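You operate a simulated robot arm through the tools that you are given. There is no shell and no other tool. Be economical: measure what you need, move in short steps, check, and stop when the job is done.

You are at the controls of a simulated robot arm. One attempt, no reset.

Task
Blow out the oiler's motor and lay it in the rack's empty cradle.
Fine: press the oiler button once, for one AIR cycle; end with the lever on CLOSED and the hood closed.

The check looks at the end state, three seconds after you hand in, the way a careful person would. Anything else that was tipped, shoved, dropped, spilled or broken makes it a failure.

Robot
A 7-joint arm with a two-finger parallel gripper, fixed in place. Base frame: the origin is at the foot of the arm, x ahead of it, y to its left, z up. Units: m, rad, N and s.
With the tool pointing down near the work surface it reaches from about 0.22 to 0.6 m from the base axis. Its first joint turns from -1.152 to 1.152 rad. Payload 2.6 kg.
The TCP is the grasp point between the finger pads, 0.03 m short of the fingertips. In the tool frame z runs along the fingers and y along their closing line. Largest opening 0.094 m; finger width 0.028, thickness 0.01; the body of the gripper, 0.05 by 0.096 m, starts 0.055 m behind the TCP.
Orientation is told as [roll, pitch, yaw] about the base's x, y, z axes, in that order, counted from this pose: with the fingers straight down and closing along the base's y, the tool's x points along the base's -x, its y along +y and its z along -z.

Tools
- The arm moves only by the tool send_rows. Its argument "moves" is a list of rows, each a list of 3 entries, a list of its own where there are three numbers: the shift along the tool's x, y, z in m, then the turn, a rotation vector about the tool's x, y, z in rad, then the opening, from 0 (shut) to 1 (fully open). In form: [[[tx, ty, tz], [rx, ry, rz], grip], ...]. A call has 1 to 20 rows; each row shifts and turns the commanded pose from where the row before left it, along the tool's axes as they then stand. A row lasts 0.2 s, in which the tool goes at most 0.05 m and 0.15 rad; a call with a longer step from one row to the next is refused whole, and so is a gripper value outside its range. Where a pose cannot be reached the arm comes as near as it can. A force on the tool above 40 N (or 10 N above the force at the start of the call, whichever is more), or a blocked arm, ends the call early, and 0.2 s more pass. Each finger travels about 0.072 m/s and halts on what it meets, pressing with about 29 N; the grip force reading is that of the motor and also rises with nothing between the fingers. The clock runs only during rows and for 0.2 s after the last one: add rows that do not move to give the fingers time. It gives the time, the measured TCP pose, the force on the tool (base axes), the opening and the grip force at its end, in the units of the frame above (readings bear some noise), with the torque about the TCP (base axes, N m) and any sound that the robot's microphone picked up, and new pictures: "views" is both (left out), scene, wrist or none.
- Cameras (640 x 400 px; columns grow to the right, rows downward): "scene" is fixed at [0.046, 0.4545, 0.5478]; the picture's right is [-0.57, -0.82, 0.00], its down [-0.60, 0.42, -0.69] and it looks along [0.56, -0.39, -0.73] (base axes); focal length 219 px, centre (320, 200). "wrist" rides on the gripper at [0.076, 0.014, -0.103] in the tool frame; the picture's right is [-0.18, 0.98, 0.00], its down [-0.75, -0.14, -0.64] and it looks along [-0.63, -0.12, 0.77] (tool axes); focal length 243 px, centre (320, 200). There is no depth. A picture from a camera that has moved, and an enlarged one, comes with that camera's place and axes in the base frame and with its lens.
- inspect(camera, box): a new picture of the part [left, top, right, bottom] of that camera's present view, enlarged. The clock stands still meanwhile.
- sign_off(): hands the job in; it is judged then, once.

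Work in short steps. Places have to be worked out from the pictures, the camera data and where the tool is seen: move nearer, look again, correct. Check each grasp and each placing, and mend what went wrong. You have 120 turns and 200 pictures in all, those below and enlarged ones among them. Open the gripper and draw the arm clear of the work before you hand the job in, unless the task says otherwise; then end with one line.

The tools are called after ">>>" as a command line: name --argument value ..., lists and objects as JSON in quotes. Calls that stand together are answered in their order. send_rows: Moves the arm, as the interface text tells. Its arguments: {"type":"object","properties":{"moves":{"type":"array","items":{"type":"array"}},"views":{"type":"string","enum":["both","scene","wrist","none"]}},"required":["moves"]} The other tools are called the same way: inspect (camera, box) takes an enlarged picture of a part of a camera's view; sign_off () hands the job in.

At the start:

```text
clock: 0.0
tcp_pos: [0.4272, 0.061, 0.3476]
tool_rot: [0.0, -0.001, 0.0]
force: [0.1, -0.5, 0.5]
moment: [0.03, 0.0, 0.01]
opening: 0.0941
grip_force: 0.0
```

scene: 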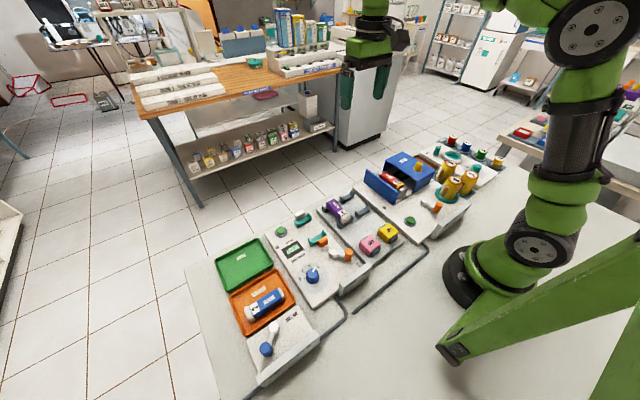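
wrist: 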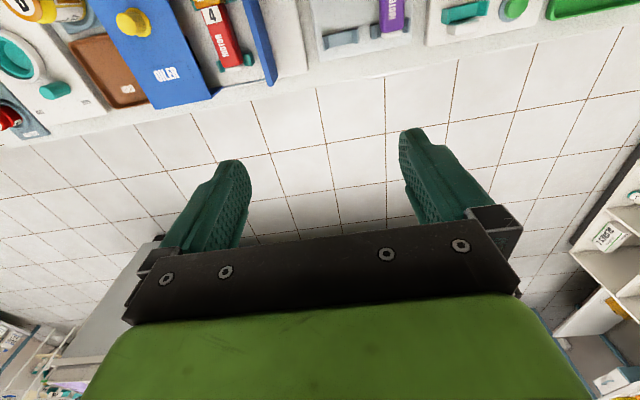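

The scene shows a row of stations; I'll enlarge the work area to identify the oiler, lever, button and rack.

>>> inspect --camera "scene" --box '[340, 120, 520, 240]'

>>> inspect --camera "scene" --box '[200, 180, 440, 390]'

>>> inspect --camera "wrist" --box '[0, 0, 640, 150]'

```text
3.33 times, centred on (430, 180) of scene
camera zoom: at [0.046, 0.4545, 0.5478], right [-0.57, -0.82, 0.0], down [-0.6, 0.42, -0.69], along [0.56, -0.39, -0.73], focal length 729 px, centre (-47, 267)
```

zoom: 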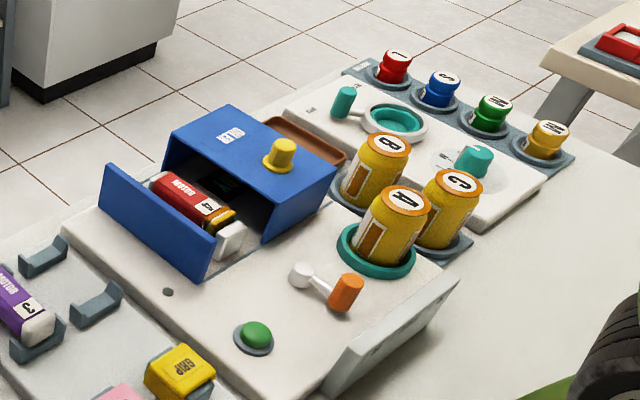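

```text
1.90 times, centred on (320, 285) of scene
camera zoom: at [0.046, 0.4545, 0.5478], right [-0.57, -0.82, 0.0], down [-0.6, 0.42, -0.69], along [0.56, -0.39, -0.73], focal length 416 px, centre (320, 38)
```

zoom: 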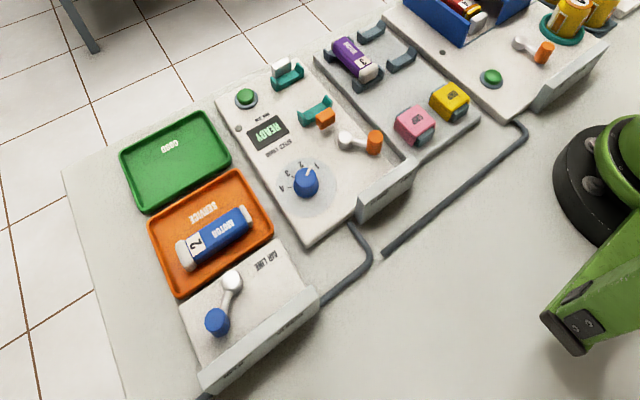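

```text
1.00 times, centred on (320, 75) of wrist (not enlarged: the box is as wide or as high as the picture)
camera zoom: at [0.3517, 0.0753, 0.4509], right [0.18, 0.98, 0.0], down [0.75, -0.14, 0.64], along [0.63, -0.12, -0.77], focal length 243 px, centre (320, 325)
```

zoom: 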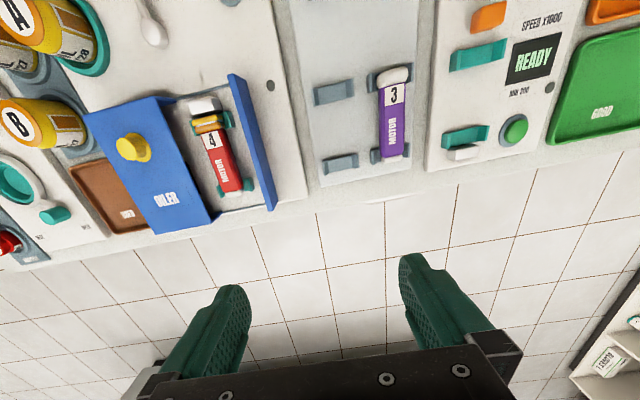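

The oiler (blue hood, red motor 4) lies around x≈0.36, y≈-0.07. I draw back and to the right, staying high, to read its labels.

>>> send_rows --moves '[[[0.04, -0.03, 0], [0, 0, 0], 1], [[0.04, -0.03, 0], [0, 0, 0], 1], [[0.04, -0.03, 0], [0, 0, 0], 1], [[0.03, -0.03, 0], [0, 0, 0], 1], [[0, 0, 0], [0, 0, 0], 1]]' --views "wrist"

```text
clock: 1.2
tcp_pos: [0.2783, -0.0611, 0.3476]
tool_rot: [0.002, 0.001, 0.0]
force: [-0.3, 0.4, 0.0]
moment: [-0.02, 0.01, 0.0]
opening: 0.0942
grip_force: 0.0
camera wrist: at [0.2034, -0.0461, 0.4502], right [0.18, 0.98, 0.0], down [0.75, -0.14, 0.64], along [0.63, -0.12, -0.77], focal length 243 px, centre (320, 200)
```

wrist: 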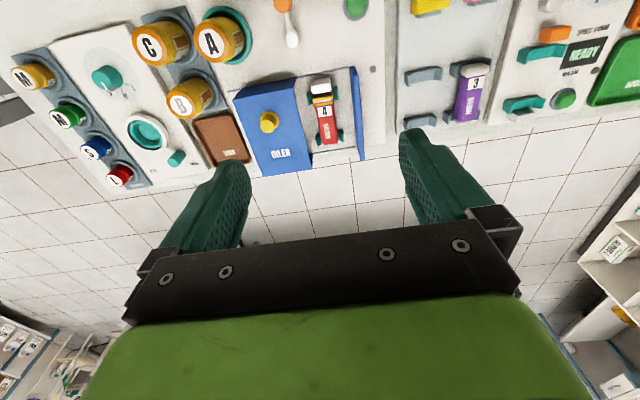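

I tilt the tool about its y so the camera looks straight down on the panels.

>>> send_rows --moves '[[[0, 0, 0], [0, 0.15, 0], 1], [[0, 0, 0], [0, 0.15, 0], 1], [[0, 0, 0], [0, 0.15, 0], 1], [[0, 0, 0], [0, 0.15, 0], 1], [[0, 0, 0], [0, 0, 0], 1]]' --views "wrist"

```text
clock: 2.4
tcp_pos: [0.278, -0.0599, 0.347]
tool_rot: [-0.001, 0.601, 0.0]
force: [-0.2, 0.2, 0.9]
moment: [-0.02, -0.02, 0.0]
opening: 0.0939
grip_force: 0.1
camera wrist: at [0.2736, -0.0449, 0.4756], right [0.15, 0.98, -0.1], down [0.98, -0.14, 0.1], along [0.09, -0.12, -0.99], focal length 243 px, centre (320, 200)
```

wrist: 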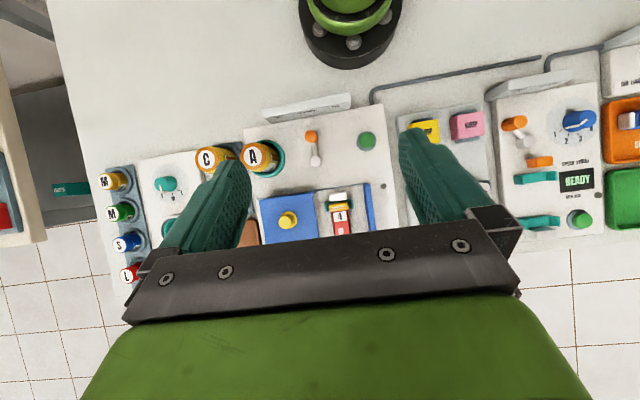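

The oiler panel has a lever, button and front plate; I enlarge those.

>>> inspect --camera "wrist" --box '[240, 90, 400, 240]'

>>> inspect --camera "wrist" --box '[400, 50, 640, 240]'

>>> inspect --camera "scene" --box '[400, 180, 480, 240]'

```text
2.67 times, centred on (320, 165) of wrist
camera zoom: at [0.2736, -0.0449, 0.4756], right [0.15, 0.98, -0.1], down [0.98, -0.14, 0.1], along [0.09, -0.12, -0.99], focal length 647 px, centre (320, 293)
```

zoom: 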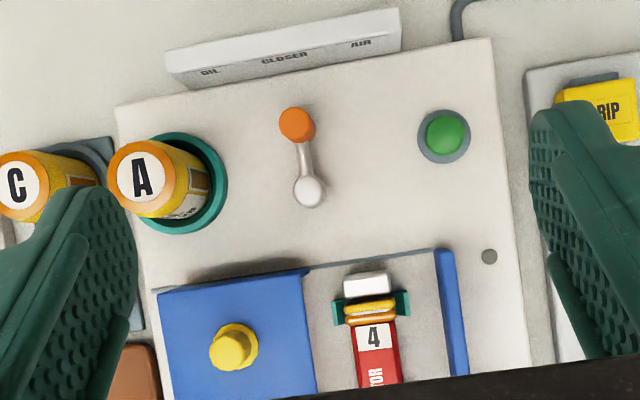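

```text
2.11 times, centred on (520, 145) of wrist
camera zoom: at [0.2736, -0.0449, 0.4756], right [0.15, 0.98, -0.1], down [0.98, -0.14, 0.1], along [0.09, -0.12, -0.99], focal length 511 px, centre (-101, 316)
```

zoom: 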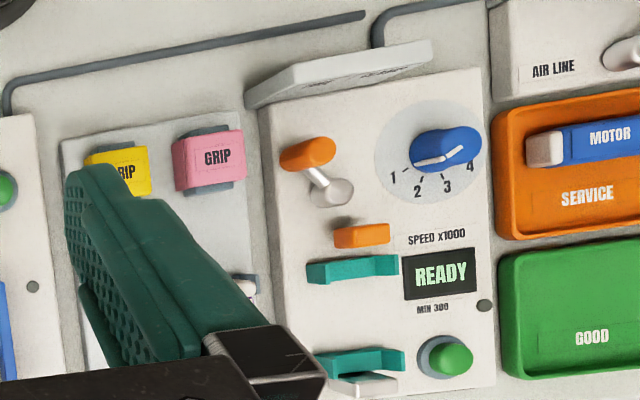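

```text
6.67 times, centred on (440, 210) of scene
camera zoom: at [0.046, 0.4545, 0.5478], right [-0.57, -0.82, 0.0], down [-0.6, 0.42, -0.69], along [0.56, -0.39, -0.73], focal length 1458 px, centre (-480, 133)
```

zoom: 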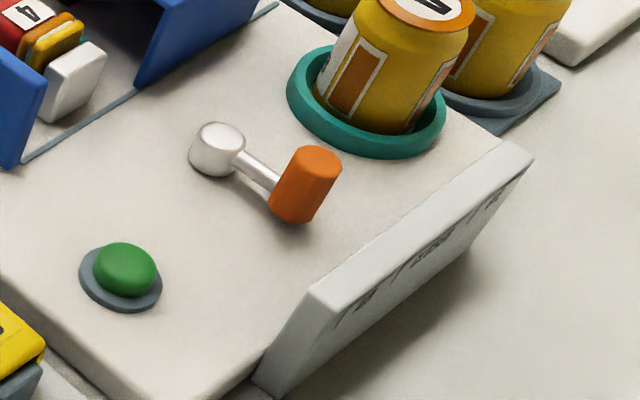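

The oiler plate reads OIL / CLOSED / AIR with the lever on CLOSED. The AIR LINE valve may matter, so I move left to look at it.

>>> send_rows --moves '[[[0, 0.05, 0], [0, 0, 0], 1], [[0, 0.05, 0], [0, 0, 0], 1], [[0, 0.05, 0], [0, 0, 0], 1], [[0, 0.05, 0], [0, 0, 0], 1], [[0, 0.04, 0], [0, 0, 0], 1], [[0, 0, 0], [0, 0, 0], 1]]' --views "wrist"

>>> inspect --camera "wrist" --box '[240, 60, 640, 250]'

>>> inspect --camera "scene" --box '[230, 310, 350, 390]'

```text
clock: 3.8
tcp_pos: [0.2753, 0.1815, 0.3493]
tool_rot: [0.0, 0.599, 0.0]
force: [0.3, -0.2, -0.8]
moment: [-0.02, 0.01, 0.01]
opening: 0.094
grip_force: 0.1
camera wrist: at [0.2711, 0.1963, 0.4772], right [0.15, 0.98, -0.1], down [0.98, -0.14, 0.1], along [0.09, -0.12, -0.99], focal length 243 px, centre (320, 200)
```

wrist: 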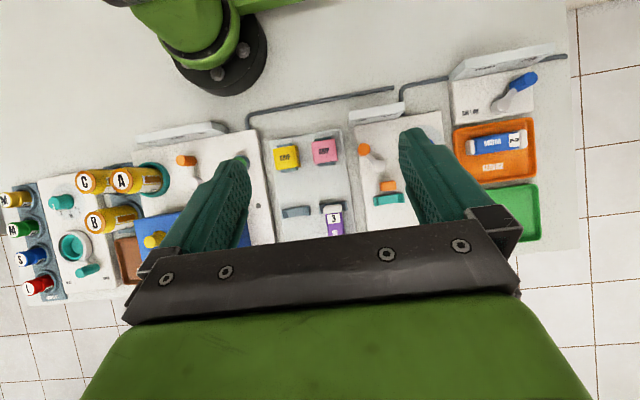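

```text
1.60 times, centred on (440, 155) of wrist
camera zoom: at [0.2711, 0.1963, 0.4772], right [0.15, 0.98, -0.1], down [0.98, -0.14, 0.1], along [0.09, -0.12, -0.99], focal length 388 px, centre (128, 272)
```

zoom: 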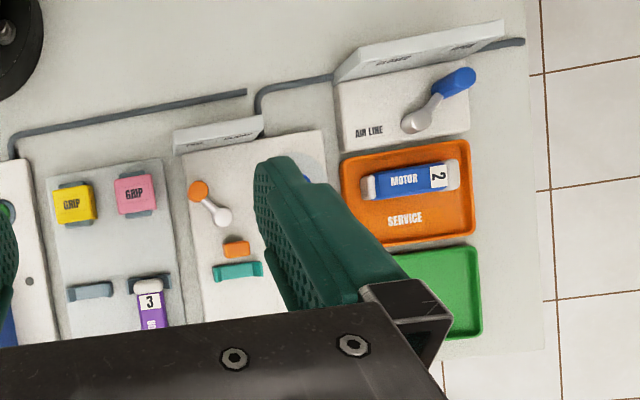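

```text
5.00 times, centred on (290, 350) of scene
camera zoom: at [0.046, 0.4545, 0.5478], right [-0.57, -0.82, 0.0], down [-0.6, 0.42, -0.69], along [0.56, -0.39, -0.73], focal length 1093 px, centre (470, -550)
```

zoom: 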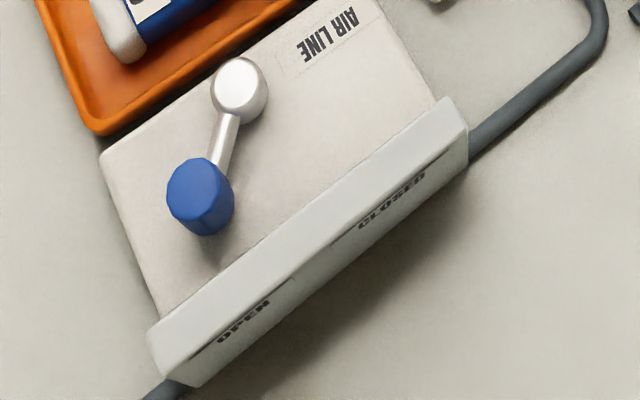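

AIR LINE valve already points to OPEN, so I leave it. Estimates: hood knob ≈(0.336,-0.15, top 0.10), lever pivot ≈(0.243,-0.096), button ≈(0.222,0). I straighten the tool and go above the hood knob.

>>> send_rows --moves '[[[0, -0.05, 0], [0, -0.15, 0], 1], [[0, -0.05, 0], [0, -0.15, 0], 1], [[0, -0.05, 0], [0, -0.15, 0], 1], [[0, -0.05, 0], [0, -0.15, 0], 1], [[0, -0.05, 0], [0, 0, 0], 1], [[0, -0.05, 0], [0, 0, 0], 1], [[-0.03, -0.03, 0.04], [0, 0, 0], 1], [[-0.03, 0, 0.04], [0, 0, 0], 1], [[0, 0, 0.04], [0, 0, 0], 0.6], [[0, 0, 0.03], [0, 0, 0], 0.6], [[0, 0, 0], [0, 0, 0], 0.6]]'

```text
refused: row 7 steps farther than a row can; nothing moved
```

Row 7 was too long; I split it.

>>> send_rows --moves '[[[0, -0.05, 0], [0, -0.15, 0], 1], [[0, -0.05, 0], [0, -0.15, 0], 1], [[0, -0.05, 0], [0, -0.15, 0], 1], [[0, -0.05, 0], [0, -0.15, 0], 1], [[0, -0.05, 0], [0, 0, 0], 1], [[0, -0.05, 0], [0, 0, 0], 1], [[-0.03, -0.03, 0], [0, 0, 0], 1], [[-0.03, 0, 0.035], [0, 0, 0], 1], [[0, 0, 0.04], [0, 0, 0], 0.6], [[0, 0, 0.04], [0, 0, 0], 0.6], [[0, 0, 0.03], [0, 0, 0], 0.6], [[0, 0, 0], [0, 0, 0], 0.6]]'

```text
clock: 6.4
tcp_pos: [0.3369, -0.15, 0.2036]
tool_rot: [0.001, 0.001, 0.0]
force: [0.2, -0.6, -0.9]
moment: [-0.02, 0.0, -0.01]
opening: 0.0561
grip_force: 0.1
camera wrist: at [0.2621, -0.1354, 0.3065], right [0.18, 0.98, 0.0], down [0.75, -0.14, 0.64], along [0.63, -0.12, -0.77], focal length 243 px, centre (320, 200)
```

scene: 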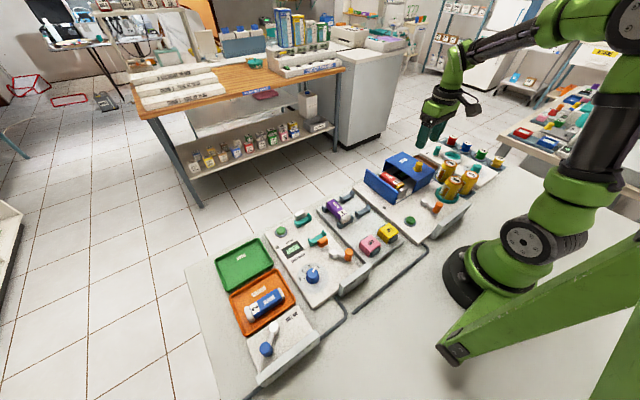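
wrist: 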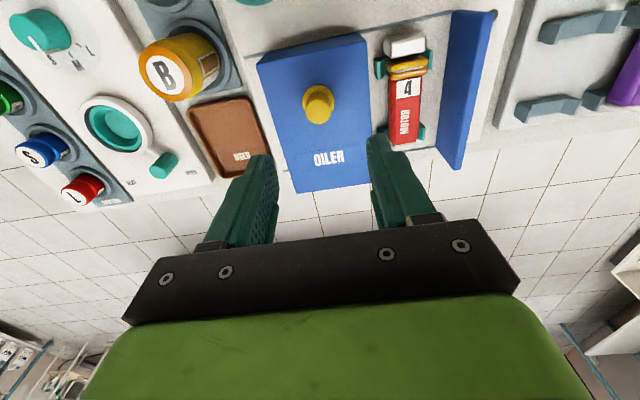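

Knob refined to ≈(0.330,-0.150). I descend around it with the fingers open 0.056 and grip it.

>>> send_rows --moves '[[[0.006, 0, 0.04], [0, 0, 0], 0.6], [[0, 0, 0.04], [0, 0, 0], 0.6], [[0, 0, 0.016], [0, 0, 0], 0.6], [[0, 0, 0], [0, 0, 0], 0.1], [[0, 0, 0], [0, 0, 0], 0.1], [[0, 0, 0], [0, 0, 0], 0.1]]'

```text
clock: 7.8
tcp_pos: [0.3335, -0.1495, 0.109]
tool_rot: [-0.001, -0.005, 0.001]
force: [-2.5, -0.5, 33.4]
moment: [0.6, 0.12, 0.27]
opening: 0.0216
grip_force: 45.3
camera wrist: at [0.257, -0.1348, 0.2108], right [0.18, 0.98, 0.0], down [0.75, -0.14, 0.65], along [0.63, -0.12, -0.76], focal length 243 px, centre (320, 200)
```

scene: 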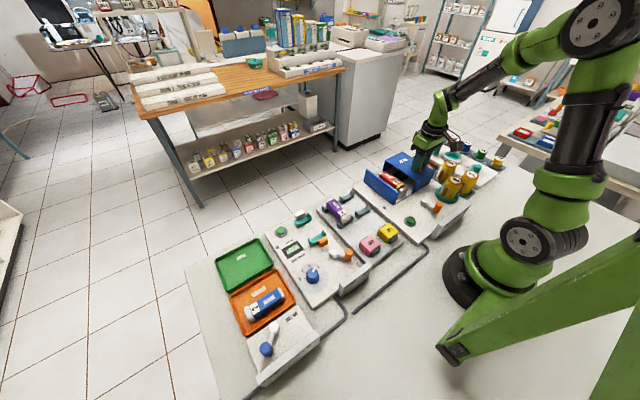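
wrist: 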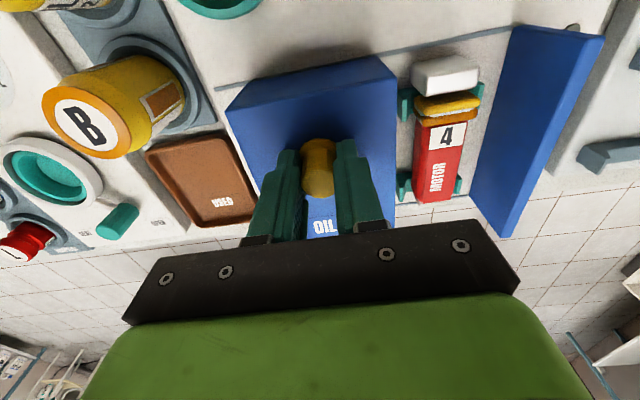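

Gripped the knob, but the tips press on the hood top (z≈0.08). I relieve it upward a few mm, then slide toward +y gently.

>>> send_rows --moves '[[[0, 0, -0.004], [0, 0, 0], 0.1], [[0, 0.005, 0], [0, 0, 0], 0.1], [[0, 0.015, 0], [0, 0, 0], 0.1], [[0, 0.015, 0], [0, 0, 0], 0.1], [[0, 0, 0], [0, 0, 0], 0.1]]'

```text
clock: 8.4
tcp_pos: [0.3333, -0.1424, 0.1075]
tool_rot: [-0.001, -0.001, 0.007]
force: [2.7, 0.2, -0.2]
moment: [0.48, 0.28, 0.08]
opening: 0.0217
grip_force: 45.2
stopped in row 3: the force on the tool passed its limit at 45 N (the readings are from after the stop); the commanded pose is now the measured one
camera wrist: at [0.2573, -0.1295, 0.2114], right [0.18, 0.98, 0.0], down [0.75, -0.14, 0.64], along [0.63, -0.11, -0.77], focal length 243 px, centre (320, 200)
```

scene: 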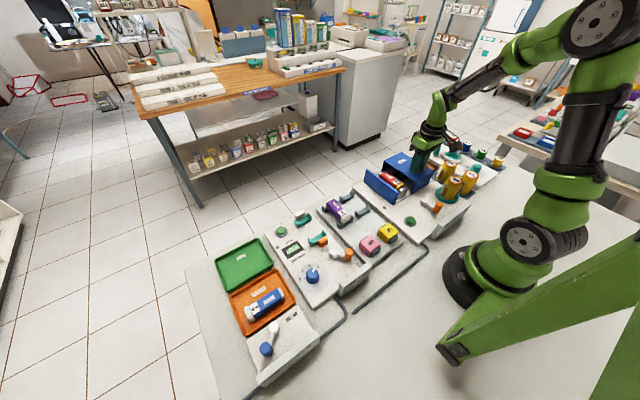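
wrist: 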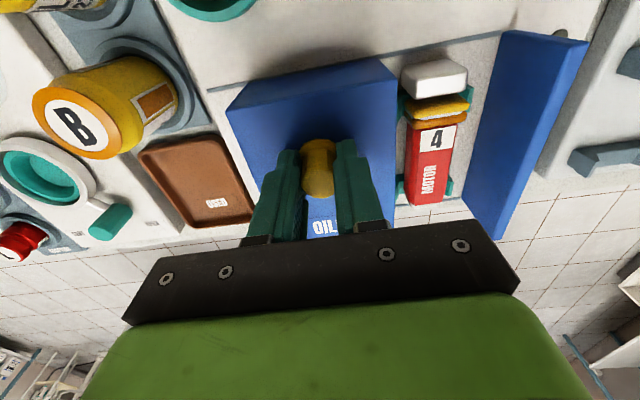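

The hood slides (about 7 mm) but resists at speed; I go on with smaller steps.

>>> send_rows --moves '[[[0, 0.004, 0], [0, 0, 0], 0.1], [[0, 0.004, 0], [0, 0, 0], 0.1], [[0, 0.004, 0], [0, 0, 0], 0.1], [[0, 0.004, 0], [0, 0, 0], 0.1], [[0, 0.004, 0], [0, 0, 0], 0.1], [[0, 0.004, 0], [0, 0, 0], 0.1], [[0, 0.004, 0], [0, 0, 0], 0.1], [[0, 0.004, 0], [0, 0, 0], 0.1]]' --views "wrist"

```text
clock: 10.2
tcp_pos: [0.3321, -0.1109, 0.1088]
tool_rot: [0.001, -0.001, 0.009]
force: [16.5, -0.7, -27.3]
moment: [0.4, 0.29, 0.11]
opening: 0.0213
grip_force: 45.0
camera wrist: at [0.2572, -0.0975, 0.2114], right [0.18, 0.98, 0.0], down [0.75, -0.13, 0.64], along [0.63, -0.11, -0.77], focal length 243 px, centre (320, 200)
```

wrist: 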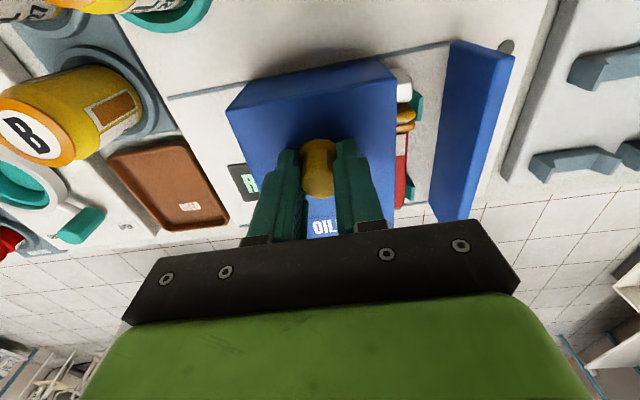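

Works well. I trim the strain (x, z) by a millimetre and continue closing.

>>> send_rows --moves '[[[-0.002, 0, 0.002], [0, 0, 0], 0.1], [[0, 0.004, 0], [0, 0, 0], 0.1], [[0, 0.004, 0], [0, 0, 0], 0.1], [[0, 0.004, 0], [0, 0, 0], 0.1], [[0, 0.004, 0], [0, 0, 0], 0.1], [[0, 0.004, 0], [0, 0, 0], 0.1], [[0, 0.004, 0], [0, 0, 0], 0.1], [[0, 0.004, 0], [0, 0, 0], 0.1], [[0, 0.004, 0], [0, 0, 0], 0.1], [[0, 0.004, 0], [0, 0, 0], 0.1]]' --views "wrist"

```text
clock: 11.1
tcp_pos: [0.3331, -0.1065, 0.1083]
tool_rot: [0.0, 0.003, 0.002]
force: [-2.7, 1.5, 1.4]
moment: [-0.58, -0.31, 0.04]
opening: 0.0214
grip_force: 44.6
stopped in row 4: the force on the tool passed its limit at 45 N (the readings are from after the stop); the commanded pose is now the measured one
camera wrist: at [0.2577, -0.0912, 0.2116], right [0.18, 0.98, 0.0], down [0.76, -0.14, 0.64], along [0.63, -0.12, -0.77], focal length 243 px, centre (320, 200)
```

wrist: 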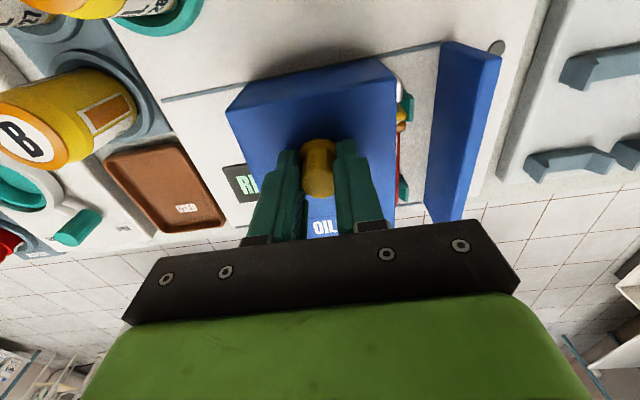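

Stick-slip stopped it; strain is now released, so I carry on in 3 mm steps.

>>> send_rows --moves '[[[0, 0.003, 0], [0, 0, 0], 0.1], [[0, 0.003, 0], [0, 0, 0], 0.1], [[0, 0.003, 0], [0, 0, 0], 0.1], [[0, 0.003, 0], [0, 0, 0], 0.1], [[0, 0.003, 0], [0, 0, 0], 0.1], [[0, 0.003, 0], [0, 0, 0], 0.1], [[0, 0.003, 0], [0, 0, 0], 0.1], [[0, 0.003, 0], [0, 0, 0], 0.1], [[0, 0.003, 0], [0, 0, 0], 0.1]]' --views "wrist"

```text
clock: 13.1
tcp_pos: [0.3323, -0.0786, 0.1092]
tool_rot: [-0.001, 0.002, 0.001]
force: [-0.5, 0.0, 4.1]
moment: [-0.51, 0.9, -0.21]
opening: 0.0213
grip_force: 45.2
camera wrist: at [0.2576, -0.0641, 0.2114], right [0.18, 0.98, 0.0], down [0.76, -0.14, 0.64], along [0.63, -0.12, -0.77], focal length 243 px, centre (320, 200)
```

wrist: 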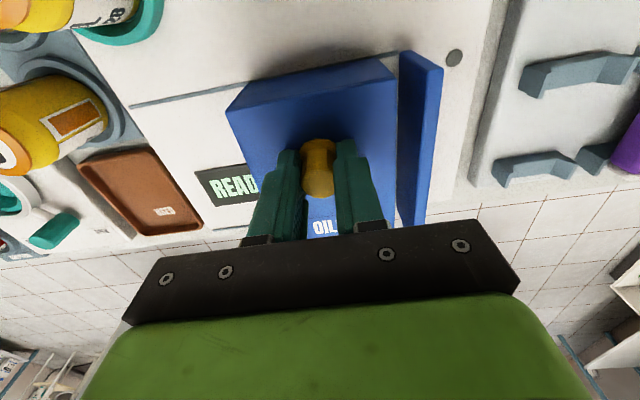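

Nearly closed; continue until it meets the end wall.

>>> send_rows --moves '[[[0, 0.003, 0], [0, 0, 0], 0.1], [[0, 0.003, 0], [0, 0, 0], 0.1], [[0, 0.003, 0], [0, 0, 0], 0.1], [[0, 0.003, 0], [0, 0, 0], 0.1], [[0, 0.003, 0], [0, 0, 0], 0.1], [[0, 0.003, 0], [0, 0, 0], 0.1]]' --views "both"

```text
clock: 14.4
tcp_pos: [0.3327, -0.0645, 0.1091]
tool_rot: [-0.007, 0.0, -0.001]
force: [3.9, -30.0, -4.2]
moment: [0.43, 0.48, 0.14]
opening: 0.0213
grip_force: 45.0
camera wrist: at [0.2576, -0.0488, 0.2112], right [0.19, 0.98, -0.01], down [0.75, -0.14, 0.64], along [0.63, -0.12, -0.77], focal length 243 px, centre (320, 200)
```

scene: 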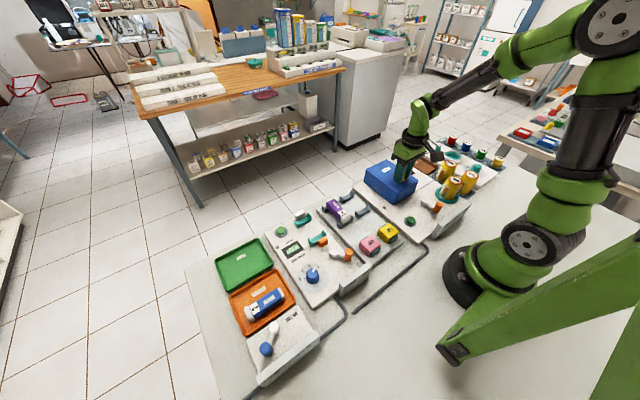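
wrist: 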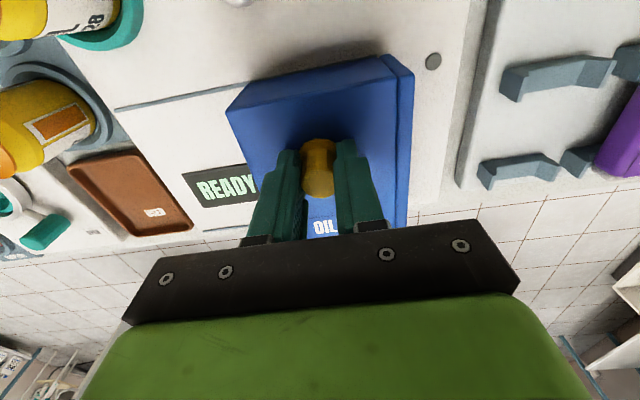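

Hood closed against the end wall (READY display). I release, rise, shut the gripper and move above the space right of the lever with a tilt.

>>> send_rows --moves '[[[0, 0, 0], [0, 0, 0], 0.45], [[0, 0, 0], [0, 0, 0], 0.45], [[0, 0, -0.04], [0, 0, 0], 0.45], [[0, 0, -0.04], [0, 0, 0], 0], [[0.03, -0.025, 0], [0, 0, 0], 0], [[0.03, -0.025, 0], [0, 0, 0], 0], [[0.03, -0.02, 0], [0, 0, 0], 0], [[0.02, 0, 0], [0, 0.1, 0], 0], [[0, 0, 0], [0, 0.15, 0], 0], [[0, 0, 0], [0, 0.15, 0], 0], [[0, 0, 0], [0, 0, 0], 0]]'

```text
clock: 16.9
tcp_pos: [0.2228, -0.1324, 0.1885]
tool_rot: [-0.001, 0.404, 0.001]
force: [-0.3, -0.2, 0.4]
moment: [-0.01, 0.01, -0.02]
opening: 0.0002
grip_force: 29.0
camera wrist: at [0.1938, -0.1166, 0.3121], right [0.17, 0.98, -0.07], down [0.95, -0.14, 0.29], along [0.28, -0.12, -0.95], focal length 243 px, centre (320, 200)
```

scene: 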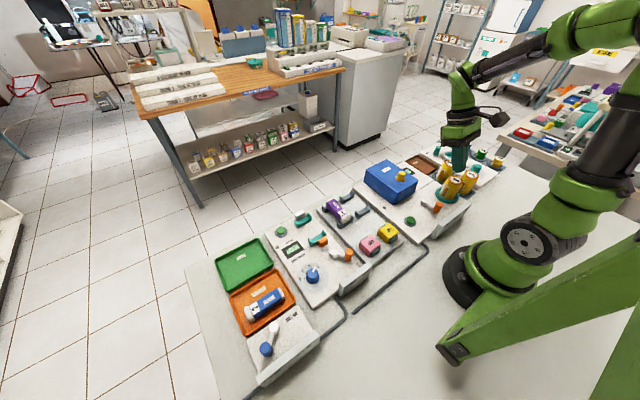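
wrist: 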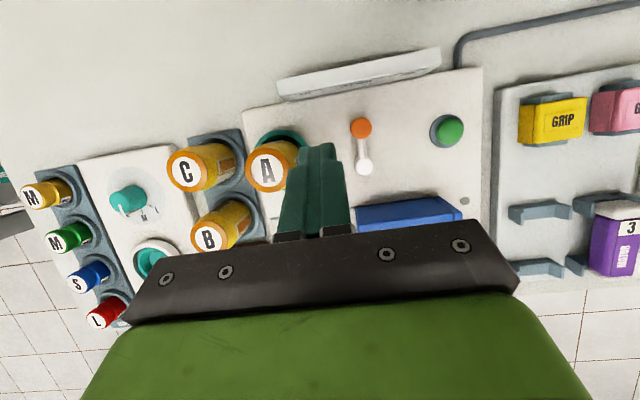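

Knob confirmed at ≈(0.201,-0.095). I descend with closed fingers beside it, at y≈-0.124.

>>> send_rows --moves '[[[-0.0119, 0.0021, 0.0304], [0, 0, 0], 0], [[-0.0119, 0.0021, 0.0304], [0, 0, 0], 0], [[-0.0119, 0.0021, 0.0304], [0, 0, 0], 0], [[-0.0119, 0.0021, 0.0303], [0, 0, 0], 0], [[0, 0, 0], [0, 0, 0], 0]]'

>>> inspect --camera "scene" --box '[400, 140, 500, 240]'

```text
clock: 18.1
tcp_pos: [0.2162, -0.1219, 0.0578]
tool_rot: [0.002, 0.403, 0.002]
force: [0.1, 0.1, 0.0]
moment: [-0.02, -0.01, 0.0]
opening: 0.0
grip_force: 29.3
camera wrist: at [0.1876, -0.1075, 0.1823], right [0.17, 0.98, -0.07], down [0.94, -0.14, 0.3], along [0.28, -0.12, -0.95], focal length 243 px, centre (320, 200)
```

scene: 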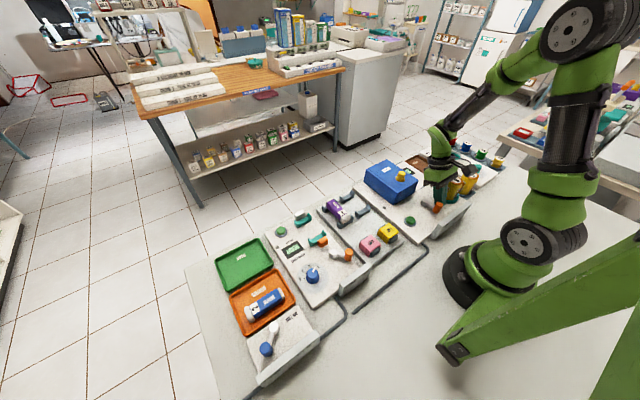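
wrist: 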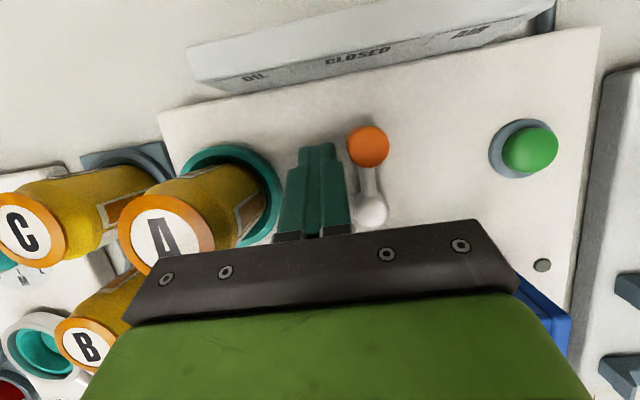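

```text
4.00 times, centred on (450, 190) of scene
camera zoom: at [0.046, 0.4545, 0.5478], right [-0.57, -0.82, 0.0], down [-0.6, 0.42, -0.69], along [0.56, -0.39, -0.73], focal length 875 px, centre (-200, 240)
```

zoom: 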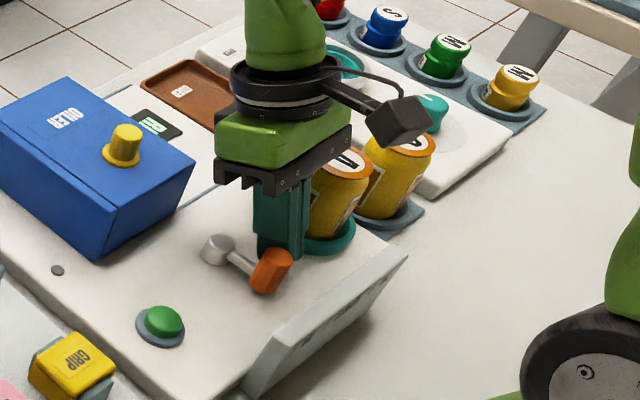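

Fingers are beside the knob at the right height, clear of can A. I push toward +y (AIR) in small steps.

>>> send_rows --moves '[[[0, 0.005, 0], [0, 0, 0], 0], [[0, 0.004, 0], [0, 0, 0], 0], [[0, 0.004, 0], [0, 0, 0], 0], [[0, 0.004, 0], [0, 0, 0], 0], [[0, 0.004, 0], [0, 0, 0], 0], [[0, 0.004, 0], [0, 0, 0], 0]]' --views "wrist"

```text
clock: 19.4
tcp_pos: [0.2198, -0.0963, 0.0579]
tool_rot: [0.0, 0.402, 0.0]
force: [-0.1, -1.4, 0.5]
moment: [-0.01, -0.02, 0.0]
opening: 0.0001
grip_force: 29.1
camera wrist: at [0.1899, -0.0823, 0.1829], right [0.17, 0.98, -0.07], down [0.94, -0.14, 0.3], along [0.28, -0.12, -0.95], focal length 243 px, centre (320, 200)
```

wrist: 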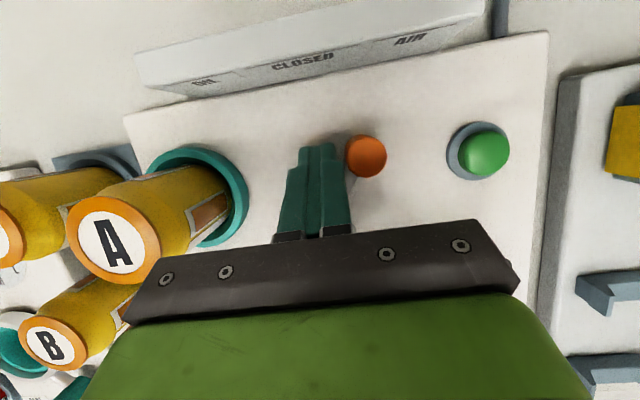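

The lever follows with almost no force. I push further toward the AIR mark until it stops.

>>> send_rows --moves '[[[0, 0.003, 0], [0, 0, 0], 0], [[0, 0.003, 0], [0, 0, 0], 0], [[0, 0.003, 0], [0, 0, 0], 0], [[0, 0.003, 0], [0, 0, 0], 0]]' --views "wrist"

>>> inspect --camera "scene" --box '[390, 150, 490, 240]'

```text
clock: 20.4
tcp_pos: [0.2191, -0.0863, 0.0579]
tool_rot: [-0.001, 0.403, 0.001]
force: [-2.1, -10.1, 0.1]
moment: [-0.25, 0.03, 0.0]
opening: 0.0
grip_force: 28.6
camera wrist: at [0.1897, -0.0717, 0.183], right [0.17, 0.98, -0.07], down [0.94, -0.14, 0.3], along [0.28, -0.12, -0.95], focal length 243 px, centre (320, 200)
```

wrist: 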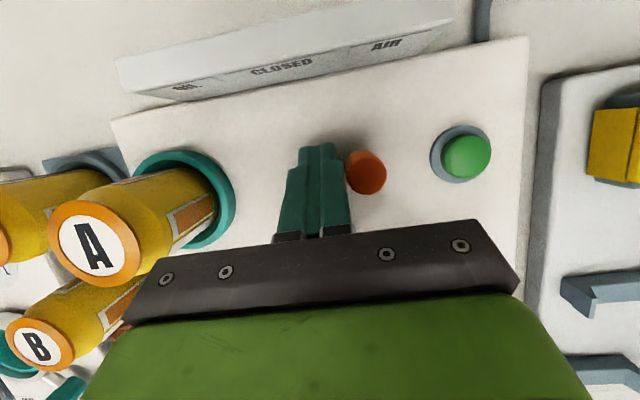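

```text
4.44 times, centred on (440, 195) of scene
camera zoom: at [0.046, 0.4545, 0.5478], right [-0.57, -0.82, 0.0], down [-0.6, 0.42, -0.69], along [0.56, -0.39, -0.73], focal length 972 px, centre (-213, 222)
```

zoom: 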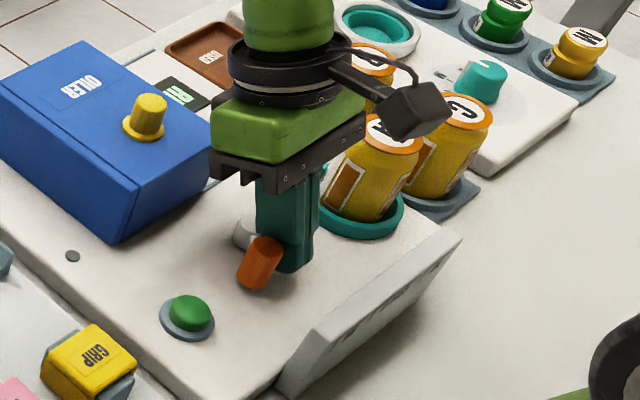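

Force rose to 10 N, likely the end stop; I press 2 mm more to confirm.

>>> send_rows --moves '[[[0, 0.002, 0], [0, 0, 0], 0], [[0, 0.001, 0], [0, 0, 0], 0]]' --views "none"

```text
clock: 21.1
tcp_pos: [0.2189, -0.0858, 0.0582]
tool_rot: [-0.008, 0.403, 0.0]
force: [-5.7, -35.7, 9.2]
moment: [-0.4, 0.28, -0.05]
opening: 0.0
grip_force: 28.7
```

End stop reached. I back off, rise and look at the lever and button from above the button.

>>> send_rows --moves '[[[0, -0.013, 0], [0, 0, 0], 0], [[0.0157, 0, -0.0368], [0, 0, 0], 0], [[0.0157, 0, -0.0368], [0, 0, 0], 0], [[-0.0138, 0.03, -0.0059], [0, 0, 0], 0], [[0, 0.035, 0], [0, 0, 0], 0], [[0, 0.036, 0], [0, 0, 0], 0], [[0, 0, 0], [0, 0, 0], 0]]'

>>> inspect --camera "scene" --box '[390, 150, 490, 240]'

```text
clock: 22.6
tcp_pos: [0.2345, 0.0057, 0.1386]
tool_rot: [-0.001, 0.401, 0.0]
force: [0.6, 0.5, -0.3]
moment: [0.02, 0.0, -0.05]
opening: 0.0
grip_force: 29.0
camera wrist: at [0.2058, 0.02, 0.2632], right [0.17, 0.98, -0.07], down [0.95, -0.14, 0.3], along [0.28, -0.12, -0.95], focal length 243 px, centre (320, 200)
```

scene: 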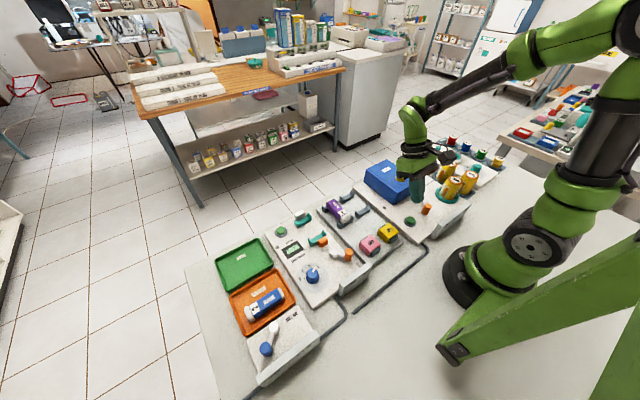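
wrist: 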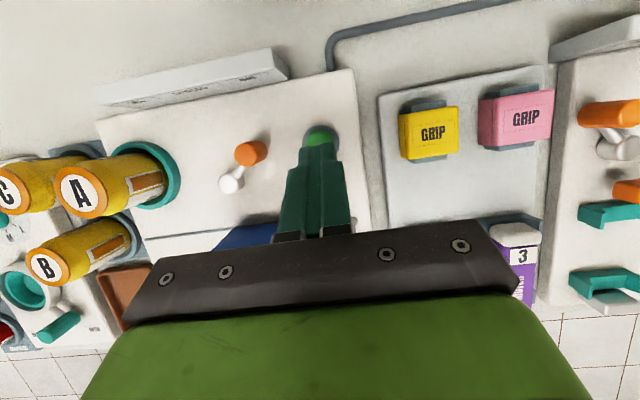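

```text
4.44 times, centred on (440, 195) of scene
camera zoom: at [0.046, 0.4545, 0.5478], right [-0.57, -0.82, 0.0], down [-0.6, 0.42, -0.69], along [0.56, -0.39, -0.73], focal length 972 px, centre (-213, 222)
```

zoom: 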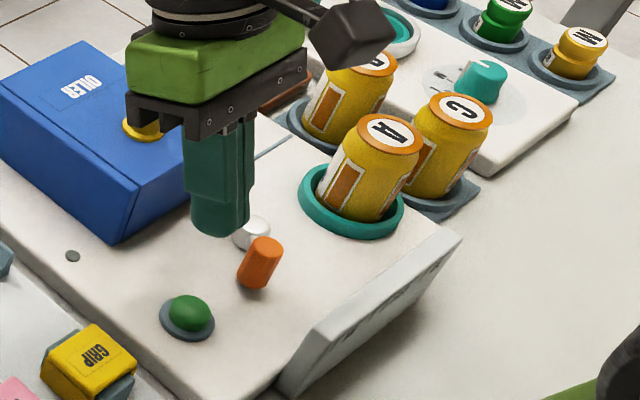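

Lever now stands at AIR. I straighten the tool to vertical over the button ≈(0.2205,0.001) and descend to just above it.

>>> send_rows --moves '[[[0, 0, 0], [0, -0.13, 0], 0], [[0, -0.0047, 0], [0, -0.13, 0], 0], [[0, 0, 0], [0, -0.141, 0], 0], [[0.014, 0, 0.03], [0, 0, 0], 0], [[0, 0, 0.035], [0, 0, 0], 0], [[0, 0, 0], [0, 0, 0], 0]]'

>>> inspect --camera "scene" --box '[370, 160, 450, 240]'

```text
clock: 24.1
tcp_pos: [0.2244, -0.0009, 0.0722]
tool_rot: [-0.001, 0.001, 0.001]
force: [0.3, -0.9, 0.0]
moment: [0.01, -0.01, 0.03]
opening: 0.0
grip_force: 28.8
out of reach, approached as far as the arm can: row 5
camera wrist: at [0.1481, 0.0147, 0.1759], right [0.18, 0.98, 0.0], down [0.76, -0.14, 0.64], along [0.63, -0.12, -0.77], focal length 243 px, centre (320, 200)
```

scene: 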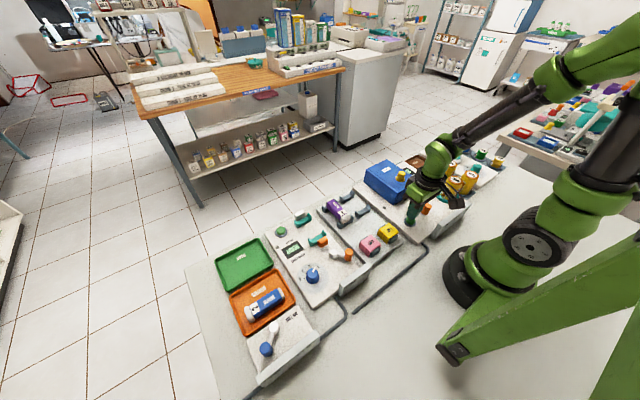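
wrist: 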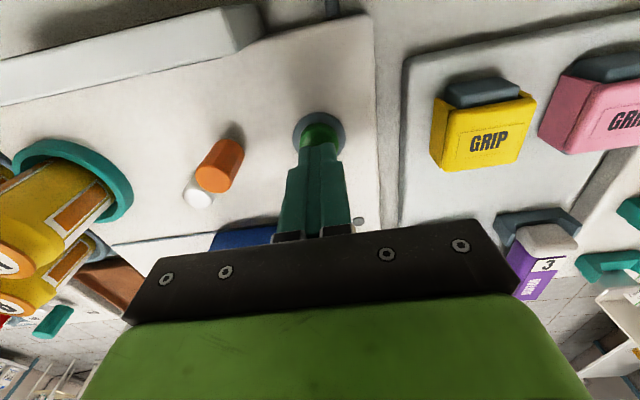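

```text
5.00 times, centred on (410, 200) of scene
camera zoom: at [0.046, 0.4545, 0.5478], right [-0.57, -0.82, 0.0], down [-0.6, 0.42, -0.69], along [0.56, -0.39, -0.73], focal length 1093 px, centre (-130, 200)
```

zoom: 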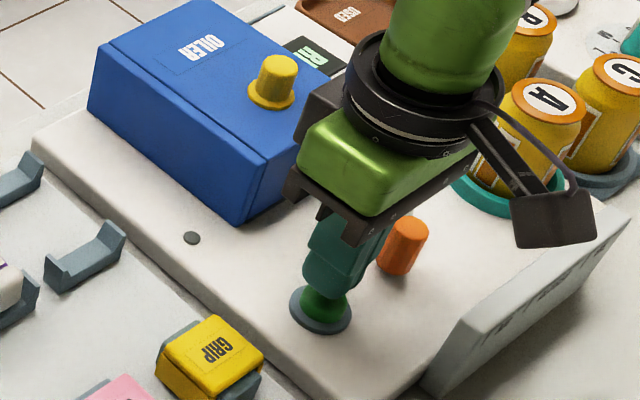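

The tips are over the button with slight shortfall in reach; I add 0.1 rad tilt and press down slowly.

>>> send_rows --moves '[[[0, 0, 0], [0, 0.1, 0], 0], [[0, 0, 0.004], [0, 0, 0], 0], [[0, 0, 0.004], [0, 0, 0], 0], [[0, 0, 0.002], [0, 0, 0], 0], [[0, 0, 0], [0, 0, 0], 0]]' --views "wrist"

>>> inspect --camera "scene" --box '[370, 160, 450, 240]'

```text
clock: 25.2
tcp_pos: [0.2223, 0.0018, 0.0648]
tool_rot: [0.001, 0.103, 0.003]
force: [1.2, -0.4, 1.2]
moment: [-0.01, 0.01, 0.01]
opening: 0.0003
grip_force: 29.2
camera wrist: at [0.1577, 0.0154, 0.1746], right [0.18, 0.98, -0.02], down [0.81, -0.14, 0.56], along [0.55, -0.12, -0.83], focal length 243 px, centre (320, 200)
```

wrist: 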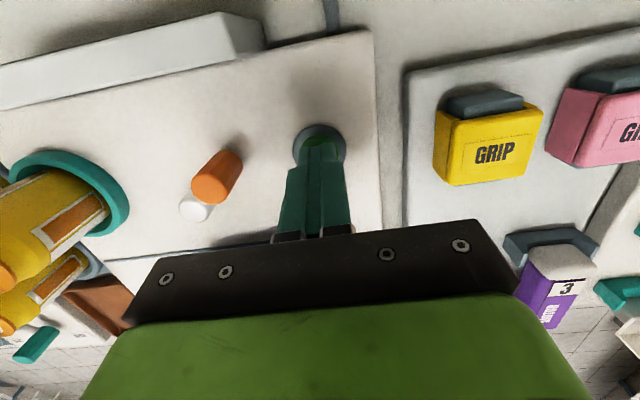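

```text
5.00 times, centred on (410, 200) of scene
camera zoom: at [0.046, 0.4545, 0.5478], right [-0.57, -0.82, 0.0], down [-0.6, 0.42, -0.69], along [0.56, -0.39, -0.73], focal length 1093 px, centre (-130, 200)
```

zoom: 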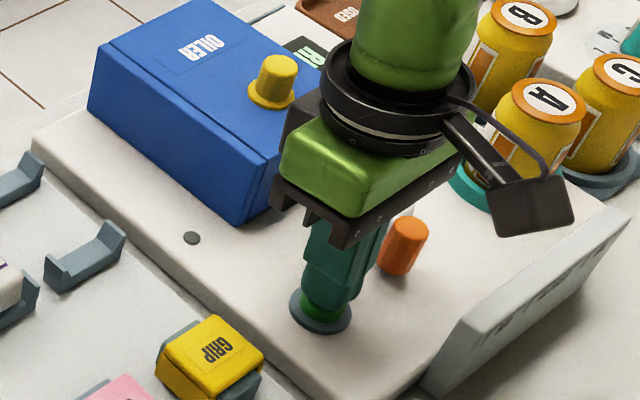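

Just at contact. I press on in 2 mm steps, watching force and sound.

>>> send_rows --moves '[[[0, 0, 0.002], [0, 0, 0], 0], [[0, 0, 0.002], [0, 0, 0], 0]]' --views "none"

```text
clock: 25.9
tcp_pos: [0.2218, -0.0001, 0.0613]
tool_rot: [0.001, 0.099, 0.001]
force: [2.5, 0.0, 2.4]
moment: [-0.04, -0.1, -0.04]
opening: 0.0
grip_force: 28.9
heard: click
```

A click was heard. I lift off straight and look at the display.

>>> send_rows --moves '[[[0, 0, -0.03], [0, 0, 0], 0], [[0, 0, -0.04], [0, 0, 0], 0], [[0, 0, 0], [0, 0, 0], 0]]' --views "wrist"

>>> inspect --camera "scene" --box '[370, 140, 470, 220]'

```text
clock: 26.6
tcp_pos: [0.2283, 0.0014, 0.1299]
tool_rot: [0.0, 0.103, 0.004]
force: [0.3, 0.4, 0.5]
moment: [-0.01, -0.02, -0.01]
opening: 0.0
grip_force: 29.2
camera wrist: at [0.1642, 0.0155, 0.2397], right [0.18, 0.98, -0.02], down [0.82, -0.14, 0.56], along [0.55, -0.12, -0.83], focal length 243 px, centre (320, 200)
```

wrist: 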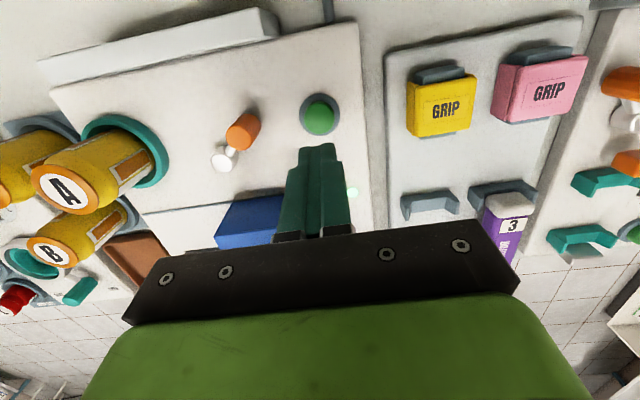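

```text
5.00 times, centred on (420, 180) of scene
camera zoom: at [0.046, 0.4545, 0.5478], right [-0.57, -0.82, 0.0], down [-0.6, 0.42, -0.69], along [0.56, -0.39, -0.73], focal length 1093 px, centre (-180, 300)
```

zoom: 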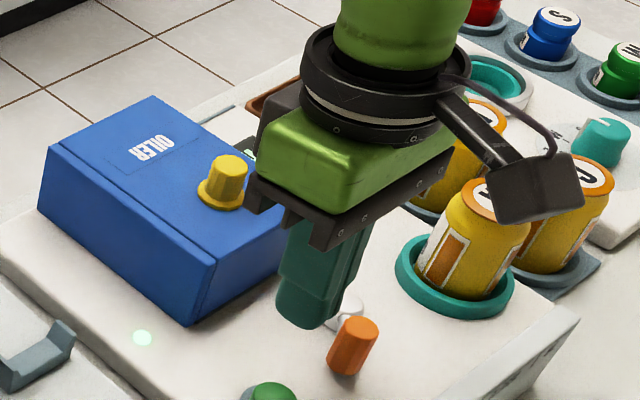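

The lamp is lit: the cycle is running. I rise and wait to see when it ends.

>>> send_rows --moves '[[[0, 0, -0.04], [0, 0, 0], 0], [[0, 0, -0.04], [0, 0, 0], 0], [[0, 0, 0], [0, 0, 0], 0], [[0, 0, 0], [0, 0, 0], 0], [[0, 0, 0], [0, 0, 0], 0], [[0, 0, 0], [0, 0, 0], 0], [[0, 0, 0], [0, 0, 0], 0], [[0, 0, 0], [0, 0, 0], 0], [[0, 0, 0], [0, 0, 0], 0], [[0, 0, 0], [0, 0, 0], 0]]' --views "none"

>>> inspect --camera "scene" --box '[370, 140, 470, 220]'

```text
clock: 28.9
tcp_pos: [0.2342, 0.0005, 0.2102]
tool_rot: [0.0, 0.101, 0.002]
force: [-0.1, 0.2, -1.6]
moment: [0.03, 0.0, 0.02]
opening: 0.0
grip_force: 29.2
```

```text
5.00 times, centred on (420, 180) of scene
camera zoom: at [0.046, 0.4545, 0.5478], right [-0.57, -0.82, 0.0], down [-0.6, 0.42, -0.69], along [0.56, -0.39, -0.73], focal length 1093 px, centre (-180, 300)
```

zoom: 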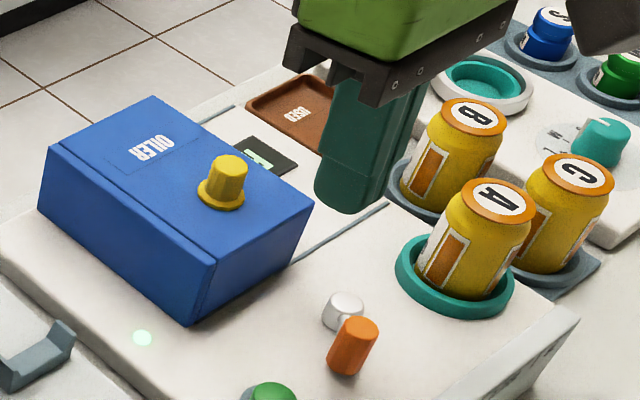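

Lamp still on. I wait more, drifting to the side so the wrist camera sees the display.

>>> send_rows --moves '[[[0, -0.04, 0], [0, 0, 0], 0], [[0, -0.04, 0], [0, 0, 0], 0], [[0, -0.04, 0], [0, 0, 0], 0], [[0, -0.04, 0], [0, 0, 0], 0], [[0, 0, 0], [0, 0, 0], 0], [[0, 0, 0], [0, 0, 0], 0], [[0, 0, 0], [0, 0, 0], 0], [[0, 0, 0], [0, 0, 0], 0], [[0, 0, 0], [0, 0, 0], 0], [[0, 0, 0], [0, 0, 0], 0]]' --views "wrist"

```text
clock: 31.1
tcp_pos: [0.2356, -0.1579, 0.211]
tool_rot: [0.0, 0.102, 0.002]
force: [-0.1, -0.6, 0.1]
moment: [-0.01, 0.03, -0.01]
opening: 0.0
grip_force: 28.7
camera wrist: at [0.1709, -0.1441, 0.3211], right [0.18, 0.98, -0.02], down [0.81, -0.14, 0.56], along [0.55, -0.12, -0.83], focal length 243 px, centre (320, 200)
```

wrist: 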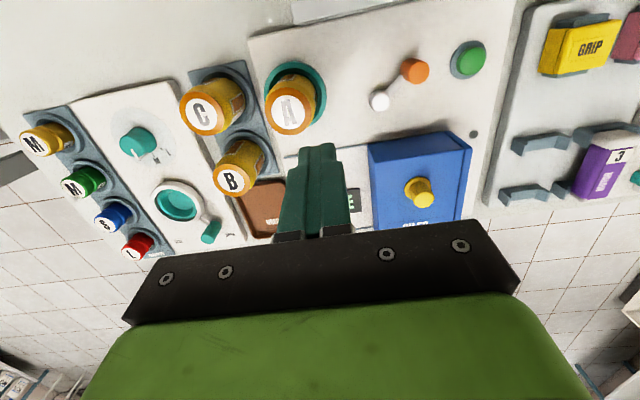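

Lamp is off. I check the display.

>>> inspect --camera "scene" --box '[390, 140, 470, 200]'

```text
6.67 times, centred on (430, 170) of scene
camera zoom: at [0.046, 0.4545, 0.5478], right [-0.57, -0.82, 0.0], down [-0.6, 0.42, -0.69], along [0.56, -0.39, -0.73], focal length 1458 px, centre (-413, 400)
```

zoom: 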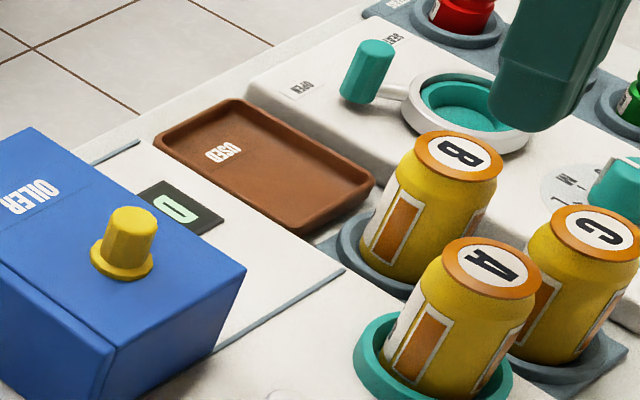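

Display reads DONE: one AIR cycle finished. Now I go to the +y side of the lever (between knob and button) and descend.

>>> send_rows --moves '[[[0, 0.043, 0], [0, 0.15, 0], 0], [[0, 0.043, 0], [0, 0.15, 0], 0], [[0, 0.042, 0], [0, 0, 0], 0], [[-0.0085, 0, 0.0296], [0, 0, 0], 0], [[-0.0085, 0, 0.0296], [0, 0, 0], 0], [[-0.0085, 0, 0.0296], [0, 0, 0], 0], [[-0.0085, 0, 0.0296], [0, 0, 0], 0], [[0, 0, 0], [0, 0, 0], 0]]' --views "wrist"

```text
clock: 32.9
tcp_pos: [0.2219, -0.0321, 0.0867]
tool_rot: [-0.001, 0.402, 0.002]
force: [0.1, 0.3, -0.2]
moment: [0.01, 0.02, 0.0]
opening: 0.0001
grip_force: 28.3
camera wrist: at [0.1926, -0.0178, 0.2114], right [0.17, 0.98, -0.07], down [0.94, -0.14, 0.3], along [0.28, -0.12, -0.95], focal length 243 px, centre (320, 200)
```

wrist: 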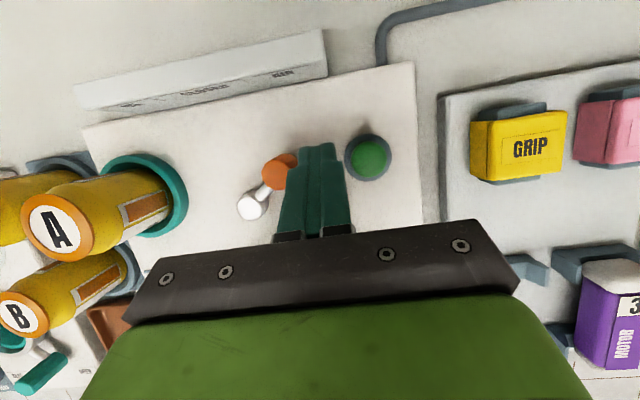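

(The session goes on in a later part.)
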